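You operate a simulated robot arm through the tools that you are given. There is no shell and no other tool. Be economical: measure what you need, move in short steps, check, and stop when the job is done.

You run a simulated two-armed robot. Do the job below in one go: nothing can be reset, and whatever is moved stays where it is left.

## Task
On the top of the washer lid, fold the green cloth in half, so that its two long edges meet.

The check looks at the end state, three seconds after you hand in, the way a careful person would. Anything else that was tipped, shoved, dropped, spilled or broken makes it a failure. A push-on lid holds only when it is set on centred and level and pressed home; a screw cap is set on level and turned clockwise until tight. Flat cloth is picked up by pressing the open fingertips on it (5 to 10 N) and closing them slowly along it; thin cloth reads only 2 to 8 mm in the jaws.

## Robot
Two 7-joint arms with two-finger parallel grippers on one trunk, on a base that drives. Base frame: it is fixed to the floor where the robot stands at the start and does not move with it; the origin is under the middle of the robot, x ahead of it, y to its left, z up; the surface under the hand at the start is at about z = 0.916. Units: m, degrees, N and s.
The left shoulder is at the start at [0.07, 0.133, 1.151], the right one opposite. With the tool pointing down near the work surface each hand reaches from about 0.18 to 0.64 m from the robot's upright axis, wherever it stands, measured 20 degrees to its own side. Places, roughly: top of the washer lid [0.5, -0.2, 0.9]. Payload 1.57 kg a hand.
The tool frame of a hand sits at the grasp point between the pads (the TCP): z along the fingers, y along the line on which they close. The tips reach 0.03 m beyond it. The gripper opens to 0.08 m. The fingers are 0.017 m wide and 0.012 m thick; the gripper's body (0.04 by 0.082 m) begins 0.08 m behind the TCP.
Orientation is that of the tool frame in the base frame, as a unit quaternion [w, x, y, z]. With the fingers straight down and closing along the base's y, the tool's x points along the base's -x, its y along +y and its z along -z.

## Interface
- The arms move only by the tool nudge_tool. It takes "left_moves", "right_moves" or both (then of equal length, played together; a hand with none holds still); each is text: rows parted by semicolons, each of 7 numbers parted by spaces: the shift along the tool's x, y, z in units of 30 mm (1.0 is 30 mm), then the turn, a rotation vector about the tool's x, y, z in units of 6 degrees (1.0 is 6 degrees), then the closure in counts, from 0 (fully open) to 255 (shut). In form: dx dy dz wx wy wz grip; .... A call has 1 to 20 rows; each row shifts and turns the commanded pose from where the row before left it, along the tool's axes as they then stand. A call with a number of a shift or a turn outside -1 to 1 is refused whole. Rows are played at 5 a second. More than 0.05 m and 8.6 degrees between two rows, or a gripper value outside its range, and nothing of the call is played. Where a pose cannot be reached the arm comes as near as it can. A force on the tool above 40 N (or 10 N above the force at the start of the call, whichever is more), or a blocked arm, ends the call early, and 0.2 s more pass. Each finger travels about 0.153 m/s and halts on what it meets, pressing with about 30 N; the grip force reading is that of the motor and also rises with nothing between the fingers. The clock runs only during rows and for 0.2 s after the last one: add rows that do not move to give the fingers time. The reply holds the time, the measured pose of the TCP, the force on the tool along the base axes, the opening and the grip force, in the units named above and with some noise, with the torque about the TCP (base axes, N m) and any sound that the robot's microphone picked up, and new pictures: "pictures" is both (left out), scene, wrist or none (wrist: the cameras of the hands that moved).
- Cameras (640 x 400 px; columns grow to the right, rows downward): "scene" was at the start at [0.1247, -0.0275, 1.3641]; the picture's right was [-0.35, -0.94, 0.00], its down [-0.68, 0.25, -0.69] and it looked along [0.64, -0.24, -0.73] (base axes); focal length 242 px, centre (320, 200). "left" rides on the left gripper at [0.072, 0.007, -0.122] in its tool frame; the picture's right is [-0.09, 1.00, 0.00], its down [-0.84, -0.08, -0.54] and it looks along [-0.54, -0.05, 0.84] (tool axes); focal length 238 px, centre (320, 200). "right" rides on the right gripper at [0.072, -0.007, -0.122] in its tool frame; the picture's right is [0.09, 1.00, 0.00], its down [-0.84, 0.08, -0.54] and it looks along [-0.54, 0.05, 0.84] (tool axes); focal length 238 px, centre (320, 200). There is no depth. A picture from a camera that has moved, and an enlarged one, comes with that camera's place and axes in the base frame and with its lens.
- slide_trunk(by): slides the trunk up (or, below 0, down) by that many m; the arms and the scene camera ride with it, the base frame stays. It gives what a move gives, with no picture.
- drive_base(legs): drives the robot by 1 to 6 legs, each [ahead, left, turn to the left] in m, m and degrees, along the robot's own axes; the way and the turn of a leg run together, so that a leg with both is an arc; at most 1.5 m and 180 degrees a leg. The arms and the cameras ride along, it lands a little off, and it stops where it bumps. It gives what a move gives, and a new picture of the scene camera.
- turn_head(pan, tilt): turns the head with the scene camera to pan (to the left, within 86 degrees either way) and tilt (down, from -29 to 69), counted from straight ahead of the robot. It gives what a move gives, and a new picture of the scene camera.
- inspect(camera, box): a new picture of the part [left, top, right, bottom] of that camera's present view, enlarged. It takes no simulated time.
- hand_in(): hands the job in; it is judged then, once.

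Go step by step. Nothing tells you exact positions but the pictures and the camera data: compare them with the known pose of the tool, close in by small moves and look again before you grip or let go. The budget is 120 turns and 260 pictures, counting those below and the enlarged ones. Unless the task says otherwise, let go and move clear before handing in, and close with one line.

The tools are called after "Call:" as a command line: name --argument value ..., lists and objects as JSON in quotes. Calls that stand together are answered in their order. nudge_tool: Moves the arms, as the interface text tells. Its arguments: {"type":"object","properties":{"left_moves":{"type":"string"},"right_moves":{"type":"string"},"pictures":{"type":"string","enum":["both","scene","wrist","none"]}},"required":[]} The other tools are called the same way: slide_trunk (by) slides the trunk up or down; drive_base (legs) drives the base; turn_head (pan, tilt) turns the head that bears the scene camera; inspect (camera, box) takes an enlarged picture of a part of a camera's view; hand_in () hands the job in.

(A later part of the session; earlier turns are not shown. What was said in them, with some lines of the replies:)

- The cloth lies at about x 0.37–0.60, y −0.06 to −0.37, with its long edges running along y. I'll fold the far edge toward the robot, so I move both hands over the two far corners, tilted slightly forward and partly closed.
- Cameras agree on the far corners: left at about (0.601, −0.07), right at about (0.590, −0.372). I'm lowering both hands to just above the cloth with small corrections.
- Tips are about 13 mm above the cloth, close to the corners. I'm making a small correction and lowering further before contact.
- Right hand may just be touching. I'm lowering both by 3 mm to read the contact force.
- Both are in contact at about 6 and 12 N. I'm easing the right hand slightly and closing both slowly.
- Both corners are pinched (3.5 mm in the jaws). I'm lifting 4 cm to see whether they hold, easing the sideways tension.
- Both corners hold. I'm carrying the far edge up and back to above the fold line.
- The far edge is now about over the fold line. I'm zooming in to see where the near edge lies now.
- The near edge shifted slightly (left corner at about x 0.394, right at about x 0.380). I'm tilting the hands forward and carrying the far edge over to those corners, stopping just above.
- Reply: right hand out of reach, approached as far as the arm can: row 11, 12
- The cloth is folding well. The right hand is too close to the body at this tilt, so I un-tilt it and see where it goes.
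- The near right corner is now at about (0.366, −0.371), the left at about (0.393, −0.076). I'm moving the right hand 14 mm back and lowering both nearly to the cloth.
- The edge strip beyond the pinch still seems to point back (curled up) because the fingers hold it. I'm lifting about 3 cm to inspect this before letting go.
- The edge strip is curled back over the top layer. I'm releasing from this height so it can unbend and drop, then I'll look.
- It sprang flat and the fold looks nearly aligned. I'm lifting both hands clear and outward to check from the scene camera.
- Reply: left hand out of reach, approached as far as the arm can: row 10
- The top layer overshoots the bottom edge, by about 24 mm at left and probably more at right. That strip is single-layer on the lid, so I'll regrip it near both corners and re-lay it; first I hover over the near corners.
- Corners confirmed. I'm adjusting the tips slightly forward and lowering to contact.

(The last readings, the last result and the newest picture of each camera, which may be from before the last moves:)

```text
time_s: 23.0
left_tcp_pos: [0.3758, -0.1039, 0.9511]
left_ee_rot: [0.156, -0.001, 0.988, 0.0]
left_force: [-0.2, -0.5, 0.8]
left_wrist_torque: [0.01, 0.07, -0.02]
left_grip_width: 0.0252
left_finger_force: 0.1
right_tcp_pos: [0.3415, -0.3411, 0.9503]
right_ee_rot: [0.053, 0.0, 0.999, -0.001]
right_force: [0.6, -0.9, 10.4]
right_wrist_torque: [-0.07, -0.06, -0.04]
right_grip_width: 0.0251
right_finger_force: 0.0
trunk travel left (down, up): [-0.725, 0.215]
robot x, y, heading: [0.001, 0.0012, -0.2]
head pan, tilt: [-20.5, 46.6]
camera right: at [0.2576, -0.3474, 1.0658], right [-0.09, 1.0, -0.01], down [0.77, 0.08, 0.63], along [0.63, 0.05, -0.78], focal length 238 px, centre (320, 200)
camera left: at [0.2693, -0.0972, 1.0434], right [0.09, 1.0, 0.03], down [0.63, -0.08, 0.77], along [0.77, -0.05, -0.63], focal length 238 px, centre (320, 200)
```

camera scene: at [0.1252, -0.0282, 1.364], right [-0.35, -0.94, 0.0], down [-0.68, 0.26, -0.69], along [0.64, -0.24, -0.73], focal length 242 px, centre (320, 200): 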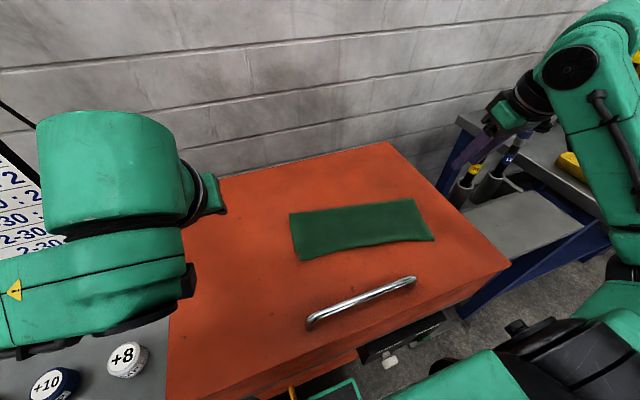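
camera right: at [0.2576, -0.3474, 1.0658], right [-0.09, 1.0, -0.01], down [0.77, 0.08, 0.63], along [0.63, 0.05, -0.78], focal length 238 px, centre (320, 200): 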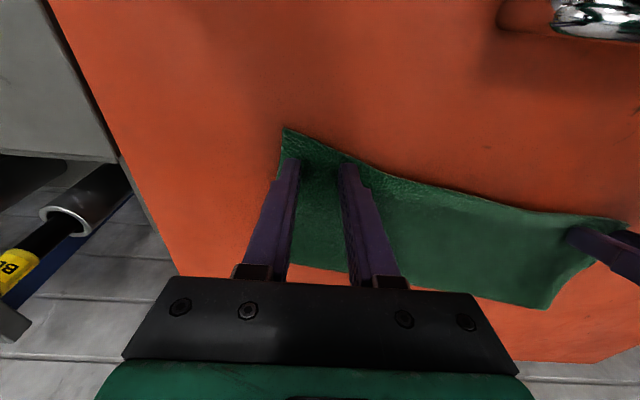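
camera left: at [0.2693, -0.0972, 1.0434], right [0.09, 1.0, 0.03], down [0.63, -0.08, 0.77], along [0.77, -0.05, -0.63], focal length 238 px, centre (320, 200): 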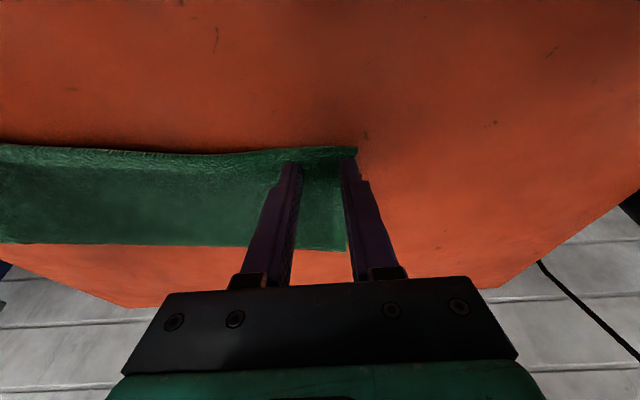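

Right is pressing at about 10 N. I'm lowering the left 2.5 mm and closing both slowly.

Call:
nudge_tool --left_moves "0.026 0 0.08 0 0 0 175;0 0 0 0 0 0 175;0 0 0 0 0 0 182;0 0 0 0 0 0 189;0 0 0 0 0 0 196;0 0 0 0 0 0 203;0 0 0 0 0 0 210;0 0 0 0 0 0 217;0 0 0 0 0 0 224;0 0 0 0 0 0 231;0 0 0 0 0 0 238;0 0 0 0 0 0 245;0 0 0 0 0 0 255;0 0 0 0 0 0 255" --right_moves "0 0 0 0 0 0 175;0 0 0 0 0 0 175;0 0 0 0 0 0 182;0 0 0 0 0 0 189;0 0 0 0 0 0 196;0 0 0 0 0 0 203;0 0 0 0 0 0 210;0 0 0 0 0 0 217;0 0 0 0 0 0 224;0 0 0 0 0 0 231;0 0 0 0 0 0 238;0 0 0 0 0 0 245;0 0 0 0 0 0 255;0 0 0 0 0 0 255" --pictures "wrist"

```text
time_s: 26.0
left_tcp_pos: [0.3741, -0.1051, 0.9498]
left_ee_rot: [0.158, 0.0, 0.987, -0.002]
left_force: [-1.2, -9.4, 10.9]
left_wrist_torque: [-0.31, -0.05, -0.02]
left_grip_width: 0.0034
left_finger_force: 23.8
right_tcp_pos: [0.339, -0.3398, 0.9507]
right_ee_rot: [0.054, -0.001, 0.999, 0.0]
right_force: [1.3, 8.0, 10.6]
right_wrist_torque: [0.21, -0.07, 0.01]
right_grip_width: 0.004
right_finger_force: 24.5
trunk travel left (down, up): [-0.725, 0.215]
robot x, y, heading: [-0.0001, 0.0016, -0.3]
head pan, tilt: [-20.5, 46.6]
camera right: at [0.2562, -0.3467, 1.0658], right [-0.09, 1.0, -0.01], down [0.77, 0.08, 0.63], along [0.63, 0.05, -0.78], focal length 238 px, centre (320, 200)
camera left: at [0.2676, -0.0969, 1.0416], right [0.09, 1.0, 0.03], down [0.63, -0.07, 0.78], along [0.77, -0.05, -0.63], focal length 238 px, centre (320, 200)
```

right: 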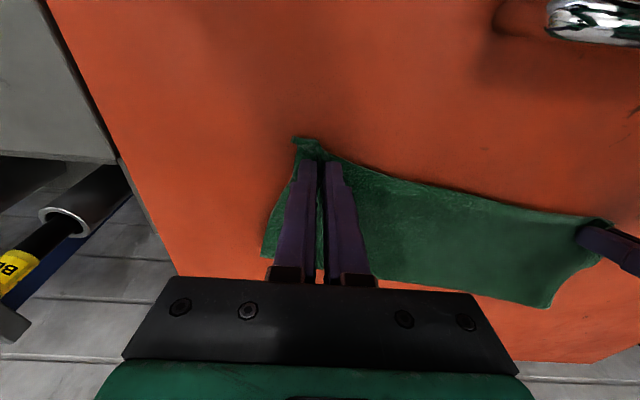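
left: 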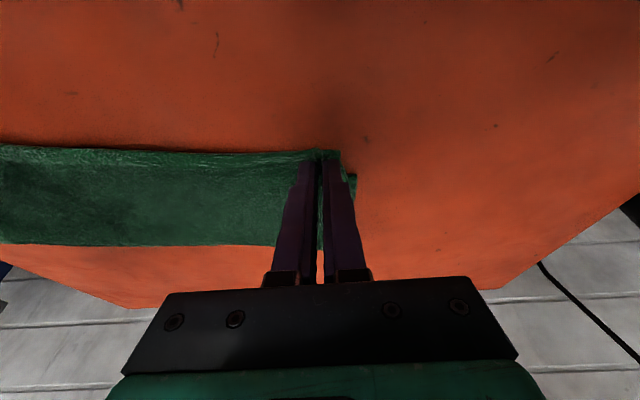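

Both gripped. I'm lifting and moving forward to uncover the bottom layer's edge.

Call:
nudge_tool --left_moves "-0.2 -0.05 -0.4 0 0 0 255;-0.4 -0.05 -0.2 0 0 0 255;-0.4 -0.05 -0.2 0 0 0 255;-0.4 0 -0.2 0 0 0 255;-0.4 0 -0.2 0 0 0 255;-0.4 0 -0.2 0 0 0 255;0 0 0 0 0 0 255" --right_moves "-0.1 0.05 -0.4 0 0 0 255;-0.35 0.05 -0.28 0 0 0 255;-0.35 0.05 -0.28 0 0 0 255;-0.35 0 -0.28 0 0 0 255;-0.35 0 -0.28 0 0 0 255;-0.35 0 -0.28 0 0 0 255;0 0 0 0 0 0 255"

Call:
inspect --camera "right" --box '[240, 0, 640, 250]'

```text
time_s: 27.6
left_tcp_pos: [0.4255, -0.1087, 1.0085]
left_ee_rot: [0.156, -0.001, 0.988, 0.0]
left_force: [-0.4, -1.8, 0.0]
left_wrist_torque: [-0.04, 0.02, -0.04]
left_grip_width: 0.0031
left_finger_force: 24.3
right_tcp_pos: [0.3903, -0.3365, 1.0094]
right_ee_rot: [0.052, 0.0, 0.999, 0.0]
right_force: [-0.4, 1.9, 0.9]
right_wrist_torque: [0.05, 0.02, -0.03]
right_grip_width: 0.0038
right_finger_force: 24.5
trunk travel left (down, up): [-0.725, 0.215]
robot x, y, heading: [0.0009, -0.0024, -0.1]
head pan, tilt: [-20.5, 46.6]
camera scene: at [0.1244, -0.0276, 1.3641], right [-0.35, -0.94, 0.0], down [-0.68, 0.25, -0.69], along [0.64, -0.24, -0.73], focal length 242 px, centre (320, 200)
camera right: at [0.3077, -0.3432, 1.1246], right [-0.09, 1.0, -0.01], down [0.78, 0.08, 0.63], along [0.62, 0.05, -0.78], focal length 238 px, centre (320, 200)
camera left: at [0.3198, -0.1026, 1.1014], right [0.09, 1.0, 0.03], down [0.63, -0.08, 0.77], along [0.77, -0.05, -0.63], focal length 238 px, centre (320, 200)
```

scene: 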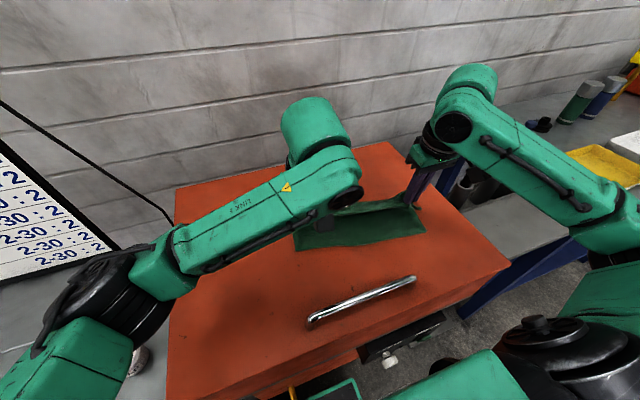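
right: 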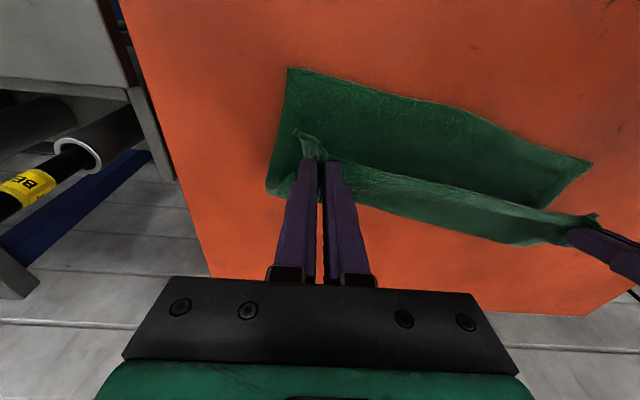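
left: 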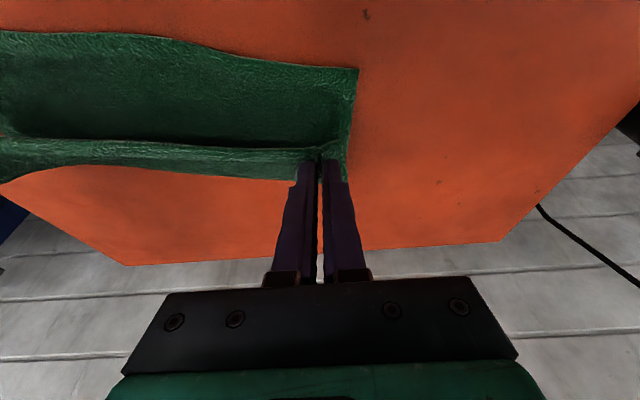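

```text
1.60 times, centred on (440, 125) of right
camera zoom: at [0.3077, -0.3432, 1.1246], right [-0.09, 1.0, -0.01], down [0.78, 0.08, 0.63], along [0.62, 0.05, -0.78], focal length 381 px, centre (128, 320)
```

zoom: 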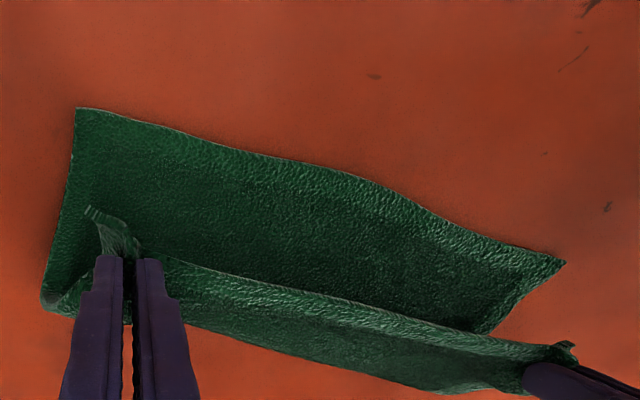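

The bottom layer's near edge now runs from (0.345, −0.368) to (0.398, −0.072), so the overshoot was about 25 mm on both sides. I'm raising the top layer above the true midline and will swing it down with a taut arc.

Call:
nudge_tool --left_moves "-0.35 -0.046 -0.01 0 0 0 255;-0.35 -0.046 -0.01 0 0 0 255;-0.35 -0.046 -0.01 0 0 0 255;-0.35 -0.046 -0.01 0 0 0 255;-0.35 -0.046 -0.01 0 0 0 255;-0.35 -0.046 -0.01 0 0 0 255;-0.35 -0.046 -0.01 0 0 0 255;-0.35 -0.046 -0.01 0 0 0 255;0 0 0 0 0 0 255" --right_moves "-0.334 -0.102 -0.077 0 0 0 255;-0.334 -0.102 -0.077 0 0 0 255;-0.334 -0.102 -0.077 0 0 0 255;-0.334 -0.102 -0.077 0 0 0 255;-0.334 -0.102 -0.077 0 0 0 255;-0.334 -0.102 -0.077 0 0 0 255;-0.334 -0.102 -0.077 0 0 0 255;-0.334 -0.102 -0.077 0 0 0 255;0 0 0 0 0 0 255"

Call:
inspect --camera "scene" --box '[260, 150, 440, 270]'

```text
time_s: 29.6
left_tcp_pos: [0.5057, -0.1222, 1.0377]
left_ee_rot: [0.156, 0.0, 0.988, 0.0]
left_force: [-1.6, -11.5, -0.5]
left_wrist_torque: [-0.36, 0.07, -0.07]
left_grip_width: 0.0032
left_finger_force: 24.7
right_tcp_pos: [0.4685, -0.3607, 1.035]
right_ee_rot: [0.052, -0.001, 0.999, 0.0]
right_force: [1.7, 12.0, -0.7]
right_wrist_torque: [0.32, -0.07, 0.01]
right_grip_width: 0.0039
right_finger_force: 25.0
trunk travel left (down, up): [-0.725, 0.215]
robot x, y, heading: [0.0006, -0.0006, 0.0]
head pan, tilt: [-20.5, 46.6]
camera scene: at [0.1244, -0.0275, 1.3641], right [-0.35, -0.94, 0.0], down [-0.68, 0.25, -0.69], along [0.64, -0.24, -0.73], focal length 242 px, centre (320, 200)
camera right: at [0.3855, -0.3674, 1.1507], right [-0.09, 1.0, -0.01], down [0.78, 0.08, 0.63], along [0.62, 0.05, -0.78], focal length 238 px, centre (320, 200)
camera left: at [0.3992, -0.1141, 1.1295], right [0.09, 1.0, 0.03], down [0.63, -0.08, 0.77], along [0.77, -0.05, -0.63], focal length 238 px, centre (320, 200)
```

scene: 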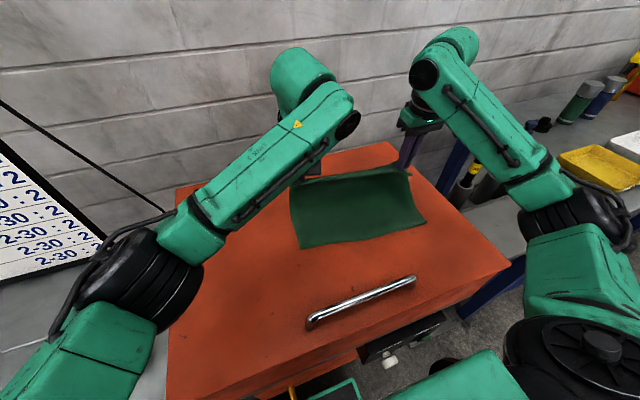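
right: 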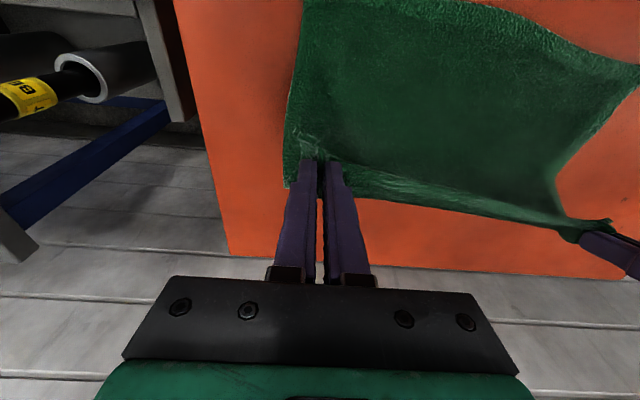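
left: 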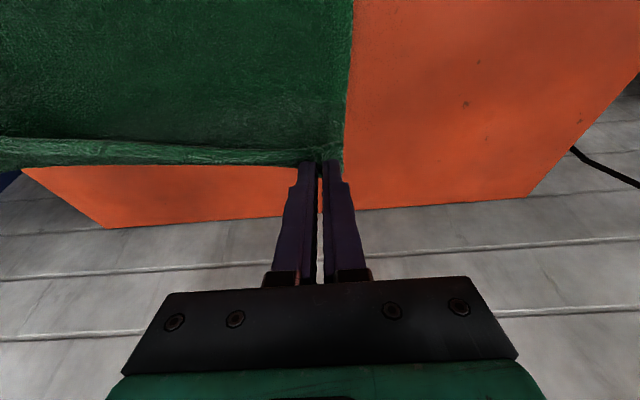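

```text
3.33 times, centred on (350, 210) of scene
camera zoom: at [0.1244, -0.0275, 1.3641], right [-0.35, -0.94, 0.0], down [-0.68, 0.25, -0.69], along [0.64, -0.24, -0.73], focal length 808 px, centre (220, 167)
```

zoom: 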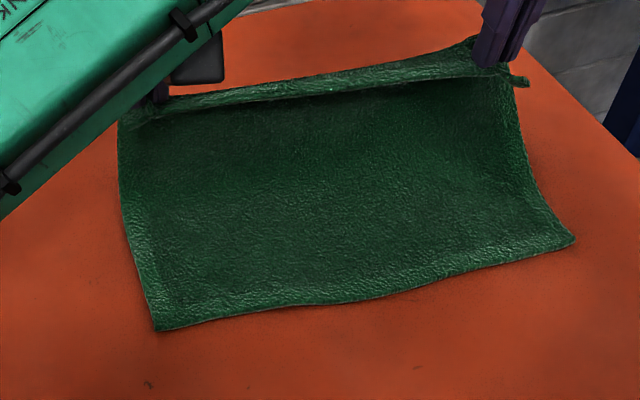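

The raising dragged the near edge a little; it now runs from about (0.3665, −0.385) to (0.398, −0.088). I'm easing the tension and swinging down along the arc toward it, then looking.

Call:
nudge_tool --left_moves "0.4625 0.008 -0.0625 0 0 0 255;0.4625 0.008 -0.0625 0 0 0 255;0.4625 0.008 -0.0625 0 0 0 255;0.4625 0.008 -0.0625 0 0 0 255;0.3625 0 0.185 0 0 0 255;0.3625 0 0.185 0 0 0 255;0.3625 0 0.185 0 0 0 255;0.3625 0 0.185 0 0 0 255;0 0 0 0 0 0 255" --right_moves "0.315 0.058 0.018 0 0 0 255;0.315 0.058 0.018 0 0 0 255;0.315 0.058 0.018 0 0 0 255;0.315 0.058 0.018 0 0 0 255;0.32 0 0.255 0 0 0 255;0.32 0 0.255 0 0 0 255;0.32 0 0.255 0 0 0 255;0.32 0 0.255 0 0 0 255;0 0 0 0 0 0 255"

Call:
inspect --camera "scene" --box '[260, 150, 440, 270]'

```text
time_s: 31.6
left_tcp_pos: [0.416, -0.1203, 0.9932]
left_ee_rot: [0.156, -0.001, 0.988, 0.0]
left_force: [0.0, -4.4, -0.2]
left_wrist_torque: [-0.14, -0.01, 0.01]
left_grip_width: 0.0033
left_finger_force: 24.4
right_tcp_pos: [0.3972, -0.355, 0.9957]
right_ee_rot: [0.053, 0.0, 0.999, -0.001]
right_force: [0.9, 5.0, -0.4]
right_wrist_torque: [0.12, 0.02, -0.03]
right_grip_width: 0.0036
right_finger_force: 25.4
trunk travel left (down, up): [-0.725, 0.215]
robot x, y, heading: [-0.0027, 0.0002, -0.1]
head pan, tilt: [-20.5, 46.6]
camera scene: at [0.1251, -0.0276, 1.364], right [-0.35, -0.94, 0.0], down [-0.68, 0.25, -0.69], along [0.64, -0.24, -0.73], focal length 242 px, centre (320, 200)
camera right: at [0.3141, -0.3613, 1.1105], right [-0.09, 1.0, -0.01], down [0.78, 0.08, 0.63], along [0.62, 0.05, -0.78], focal length 238 px, centre (320, 200)
camera left: at [0.3094, -0.1132, 1.085], right [0.09, 1.0, 0.03], down [0.63, -0.08, 0.77], along [0.77, -0.05, -0.63], focal length 238 px, centre (320, 200)
```

scene: 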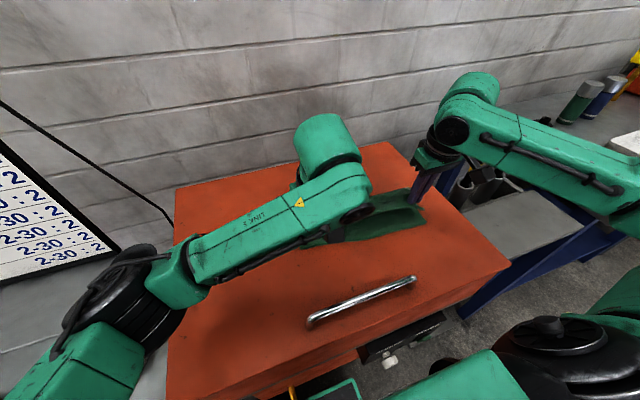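
right: 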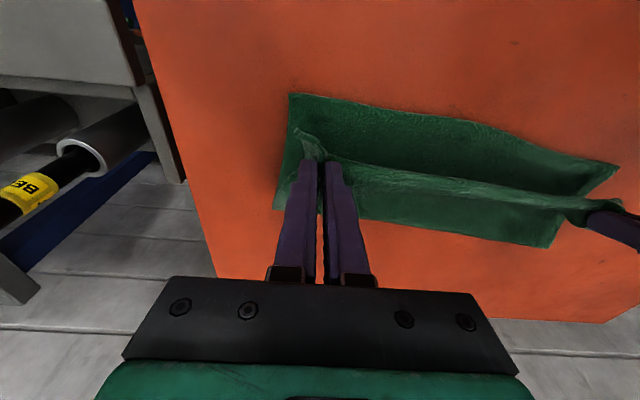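
left: 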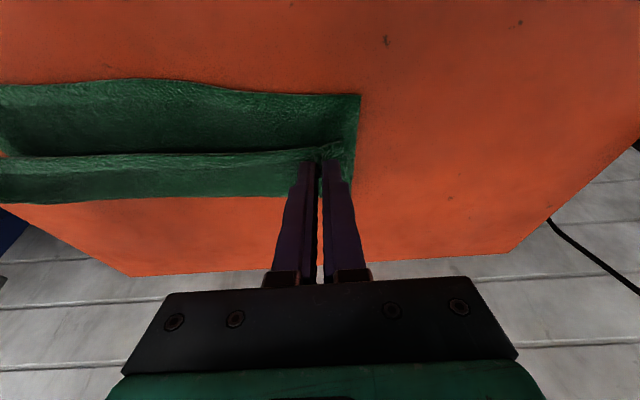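

```text
3.33 times, centred on (350, 210) of scene
camera zoom: at [0.1251, -0.0276, 1.364], right [-0.35, -0.94, 0.0], down [-0.68, 0.25, -0.69], along [0.64, -0.24, -0.73], focal length 808 px, centre (220, 167)
```

zoom: 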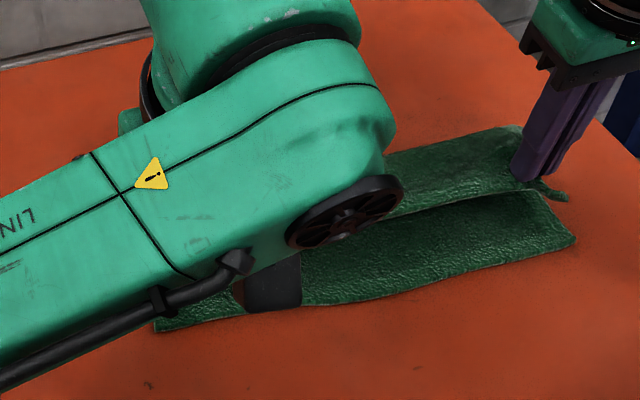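

Geometry matches now: the fold line sits near the true midline and the near edge hasn't moved. I'm finishing the arc down to about 1 cm above the cloth.

Call:
nudge_tool --left_moves "0.185 0 0.243 0 0 0 255;0.185 0 0.243 0 0 0 255;0.185 0 0.243 0 0 0 255;0.185 0 0.243 0 0 0 255;0 0 0 0 0 0 255" --right_moves "0.13 0 0.275 0 0 0 255;0.13 0 0.275 0 0 0 255;0.13 0 0.275 0 0 0 255;0.13 0 0.275 0 0 0 255;0 0 0 0 0 0 255" --pictures "wrist"

```text
time_s: 32.8
left_tcp_pos: [0.404, -0.1218, 0.9579]
left_ee_rot: [0.157, -0.001, 0.988, 0.0]
left_force: [0.3, -4.0, 0.3]
left_wrist_torque: [-0.13, 0.01, -0.05]
left_grip_width: 0.003
left_finger_force: 23.8
right_tcp_pos: [0.385, -0.3551, 0.96]
right_ee_rot: [0.052, 0.001, 0.999, 0.001]
right_force: [0.4, 4.9, -0.5]
right_wrist_torque: [0.14, 0.0, -0.04]
right_grip_width: 0.0041
right_finger_force: 24.7
trunk travel left (down, up): [-0.725, 0.215]
robot x, y, heading: [0.0021, -0.001, -0.1]
head pan, tilt: [-20.5, 46.6]
camera right: at [0.3015, -0.3611, 1.0762], right [-0.09, 1.0, -0.01], down [0.78, 0.08, 0.63], along [0.62, 0.05, -0.78], focal length 238 px, centre (320, 200)
camera left: at [0.2969, -0.1131, 1.0511], right [0.09, 1.0, 0.03], down [0.63, -0.08, 0.77], along [0.77, -0.05, -0.63], focal length 238 px, centre (320, 200)
```

right: 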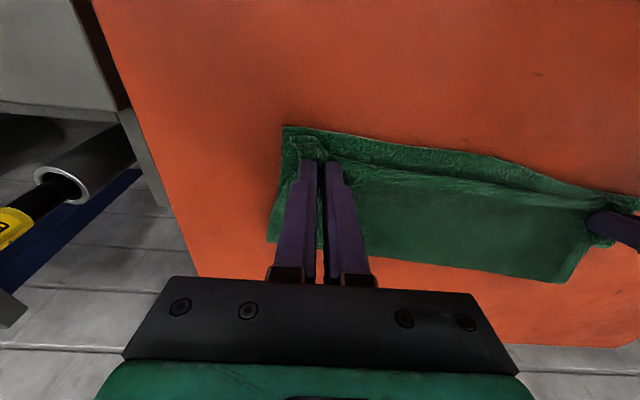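
left: 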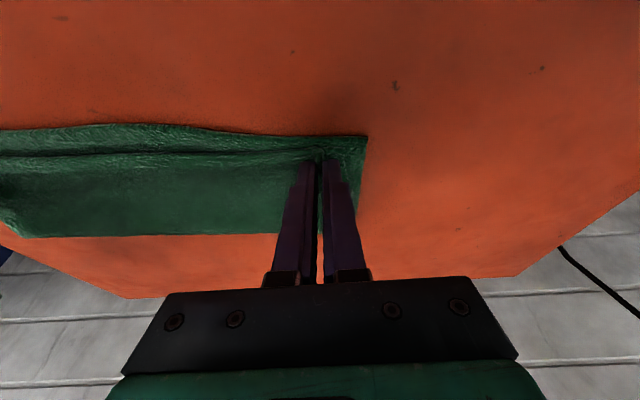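

The top layer lies about one strip-width short of the edge, which the held strip should fill when it unrolls. I'm releasing.

Call:
nudge_tool --left_moves "0 0 0 0 0 0 150;0 0 0 0 0 0 150;0 0 0 0 0 0 150;0 0 0 0 0 0 150;0 0 0 0 0 0 150" --right_moves "0 0 0 0 0 0 150;0 0 0 0 0 0 150;0 0 0 0 0 0 150;0 0 0 0 0 0 150;0 0 0 0 0 0 150" --pictures "wrist"

```text
time_s: 34.0
left_tcp_pos: [0.4026, -0.1189, 0.9594]
left_ee_rot: [0.156, -0.001, 0.988, 0.0]
left_force: [0.0, -0.1, 0.4]
left_wrist_torque: [-0.03, -0.02, -0.06]
left_grip_width: 0.0327
left_finger_force: 0.1
right_tcp_pos: [0.3843, -0.3544, 0.961]
right_ee_rot: [0.053, 0.0, 0.999, -0.001]
right_force: [-0.1, -0.2, -1.2]
right_wrist_torque: [-0.01, -0.01, -0.01]
right_grip_width: 0.0331
right_finger_force: 0.1
trunk travel left (down, up): [-0.725, 0.215]
robot x, y, heading: [-0.0007, 0.0013, -0.0]
head pan, tilt: [-20.5, 46.6]
camera right: at [0.3015, -0.3611, 1.0764], right [-0.09, 1.0, -0.01], down [0.78, 0.08, 0.63], along [0.62, 0.05, -0.78], focal length 238 px, centre (320, 200)
camera left: at [0.2969, -0.1131, 1.0512], right [0.09, 1.0, 0.03], down [0.63, -0.08, 0.77], along [0.77, -0.05, -0.63], focal length 238 px, centre (320, 200)
```

right: 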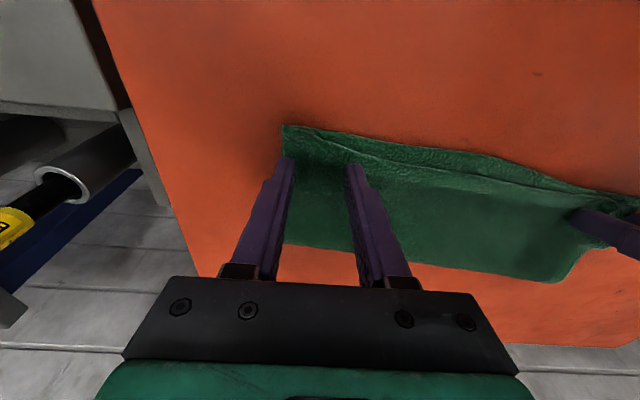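
left: 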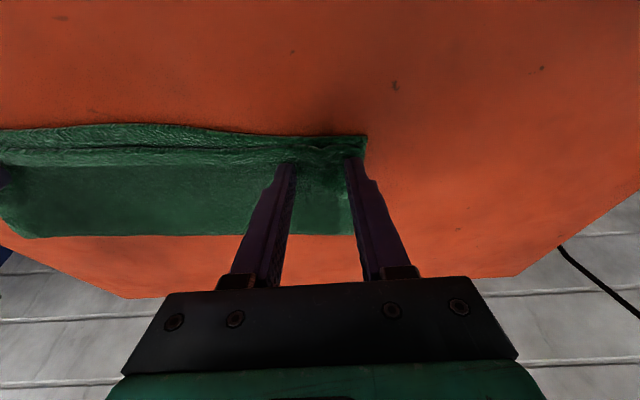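

Nearly aligned now. I'm lifting clear and checking from above.

Call:
nudge_tool --left_moves "-0.27 0 -0.83 0 0 0 150;-0.27 0 -0.83 0 0 0 150;-0.27 0 -0.83 0 0 0 150;-0.27 0 -0.83 0 0 0 150;0 1 0 0 0 0 150;0 1 0 0 0 0 150;0 1 0 0 0 0 150;0 1 0 0 0 0 150;0 1 0 0 0 0 150" --right_moves "-0.1 0 -0.87 0 0 0 150;-0.1 0 -0.87 0 0 0 150;-0.1 0 -0.87 0 0 0 150;-0.1 0 -0.87 0 0 0 150;0 -1 0 0 0 0 150;0 -1 0 0 0 0 150;0 -1 0 0 0 0 150;0 0 0 0 0 0 150;0 0 0 0 0 0 150" --pictures "scene"

Call:
inspect --camera "scene" --box '[270, 170, 450, 270]'

Call:
inspect --camera "scene" --box '[290, 215, 350, 255]'

Call:
inspect --camera "scene" --box '[380, 190, 440, 230]'

```text
time_s: 36.0
left_tcp_pos: [0.4039, 0.0317, 1.0633]
left_ee_rot: [0.157, 0.0, 0.988, -0.001]
left_force: [0.7, 0.3, 0.8]
left_wrist_torque: [0.04, 0.02, -0.05]
left_grip_width: 0.033
left_finger_force: 0.1
right_tcp_pos: [0.3853, -0.4433, 1.0666]
right_ee_rot: [0.052, 0.001, 0.999, -0.001]
right_force: [-0.1, 0.2, 0.2]
right_wrist_torque: [-0.03, 0.03, 0.0]
right_grip_width: 0.033
right_finger_force: 0.0
trunk travel left (down, up): [-0.725, 0.215]
robot x, y, heading: [-0.0004, -0.0023, 0.0]
head pan, tilt: [-20.5, 46.6]
camera scene: at [0.1243, -0.0257, 1.3642], right [-0.35, -0.94, 0.0], down [-0.68, 0.25, -0.69], along [0.64, -0.24, -0.73], focal length 242 px, centre (320, 200)
```

scene: 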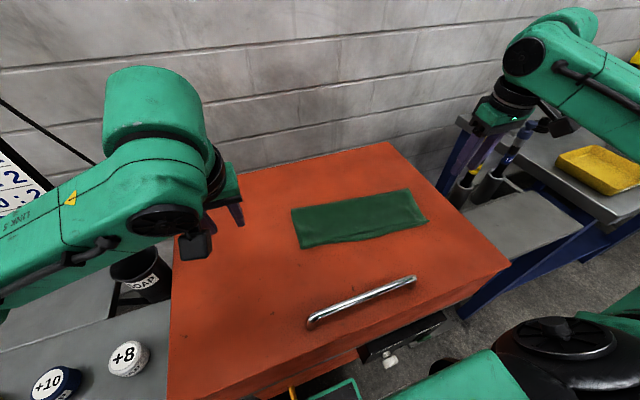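

```text
3.56 times, centred on (360, 220) of scene
camera zoom: at [0.1243, -0.0257, 1.3642], right [-0.35, -0.94, 0.0], down [-0.68, 0.25, -0.69], along [0.64, -0.24, -0.73], focal length 862 px, centre (178, 129)
```

zoom: 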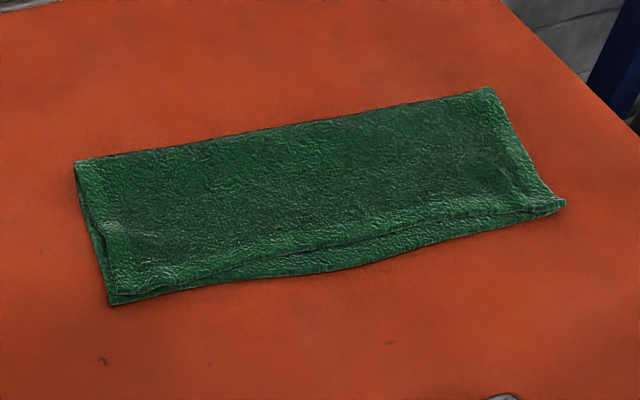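

```text
10.00 times, centred on (320, 235) of scene
camera zoom: at [0.1243, -0.0257, 1.3642], right [-0.35, -0.94, 0.0], down [-0.68, 0.25, -0.69], along [0.64, -0.24, -0.73], focal length 2424 px, centre (320, -150)
```

zoom: 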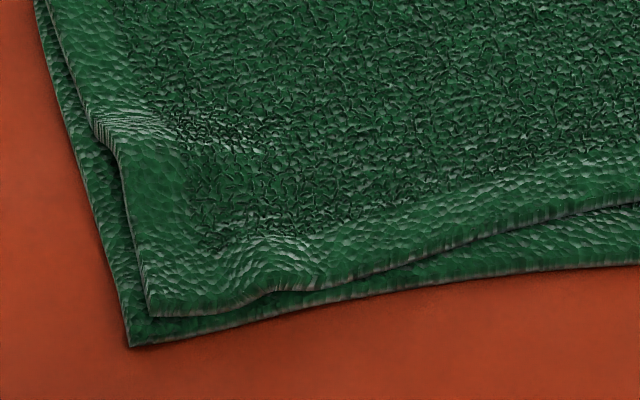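

```text
10.00 times, centred on (410, 210) of scene
camera zoom: at [0.1243, -0.0257, 1.3642], right [-0.35, -0.94, 0.0], down [-0.68, 0.25, -0.69], along [0.64, -0.24, -0.73], focal length 2424 px, centre (-580, 100)
```

zoom: 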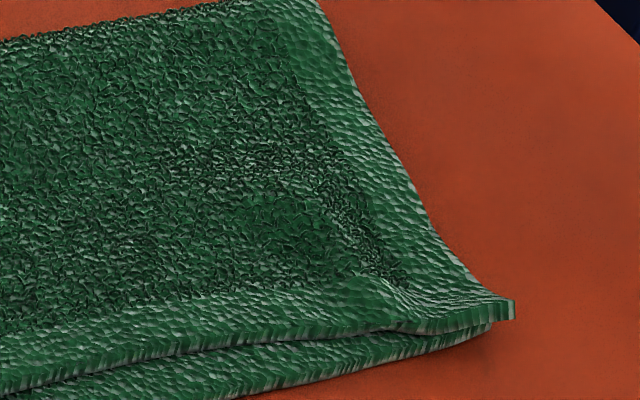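

The green cloth is folded in half on the washer lid with its long edges meeting, and the hands are clear. In the last view the corners line up within about 5 mm, with a gap of about 1 cm in the middle where the cloth's edges are wavy; nothing else looks disturbed, so I'm handing in.

Call:
hand_in

```text
The job is handed in.
```

I folded the green cloth in half on the washer lid and handed the job in. Its long edges meet within about 5 mm at the corners and about 1 cm in the middle, and both hands are clear.
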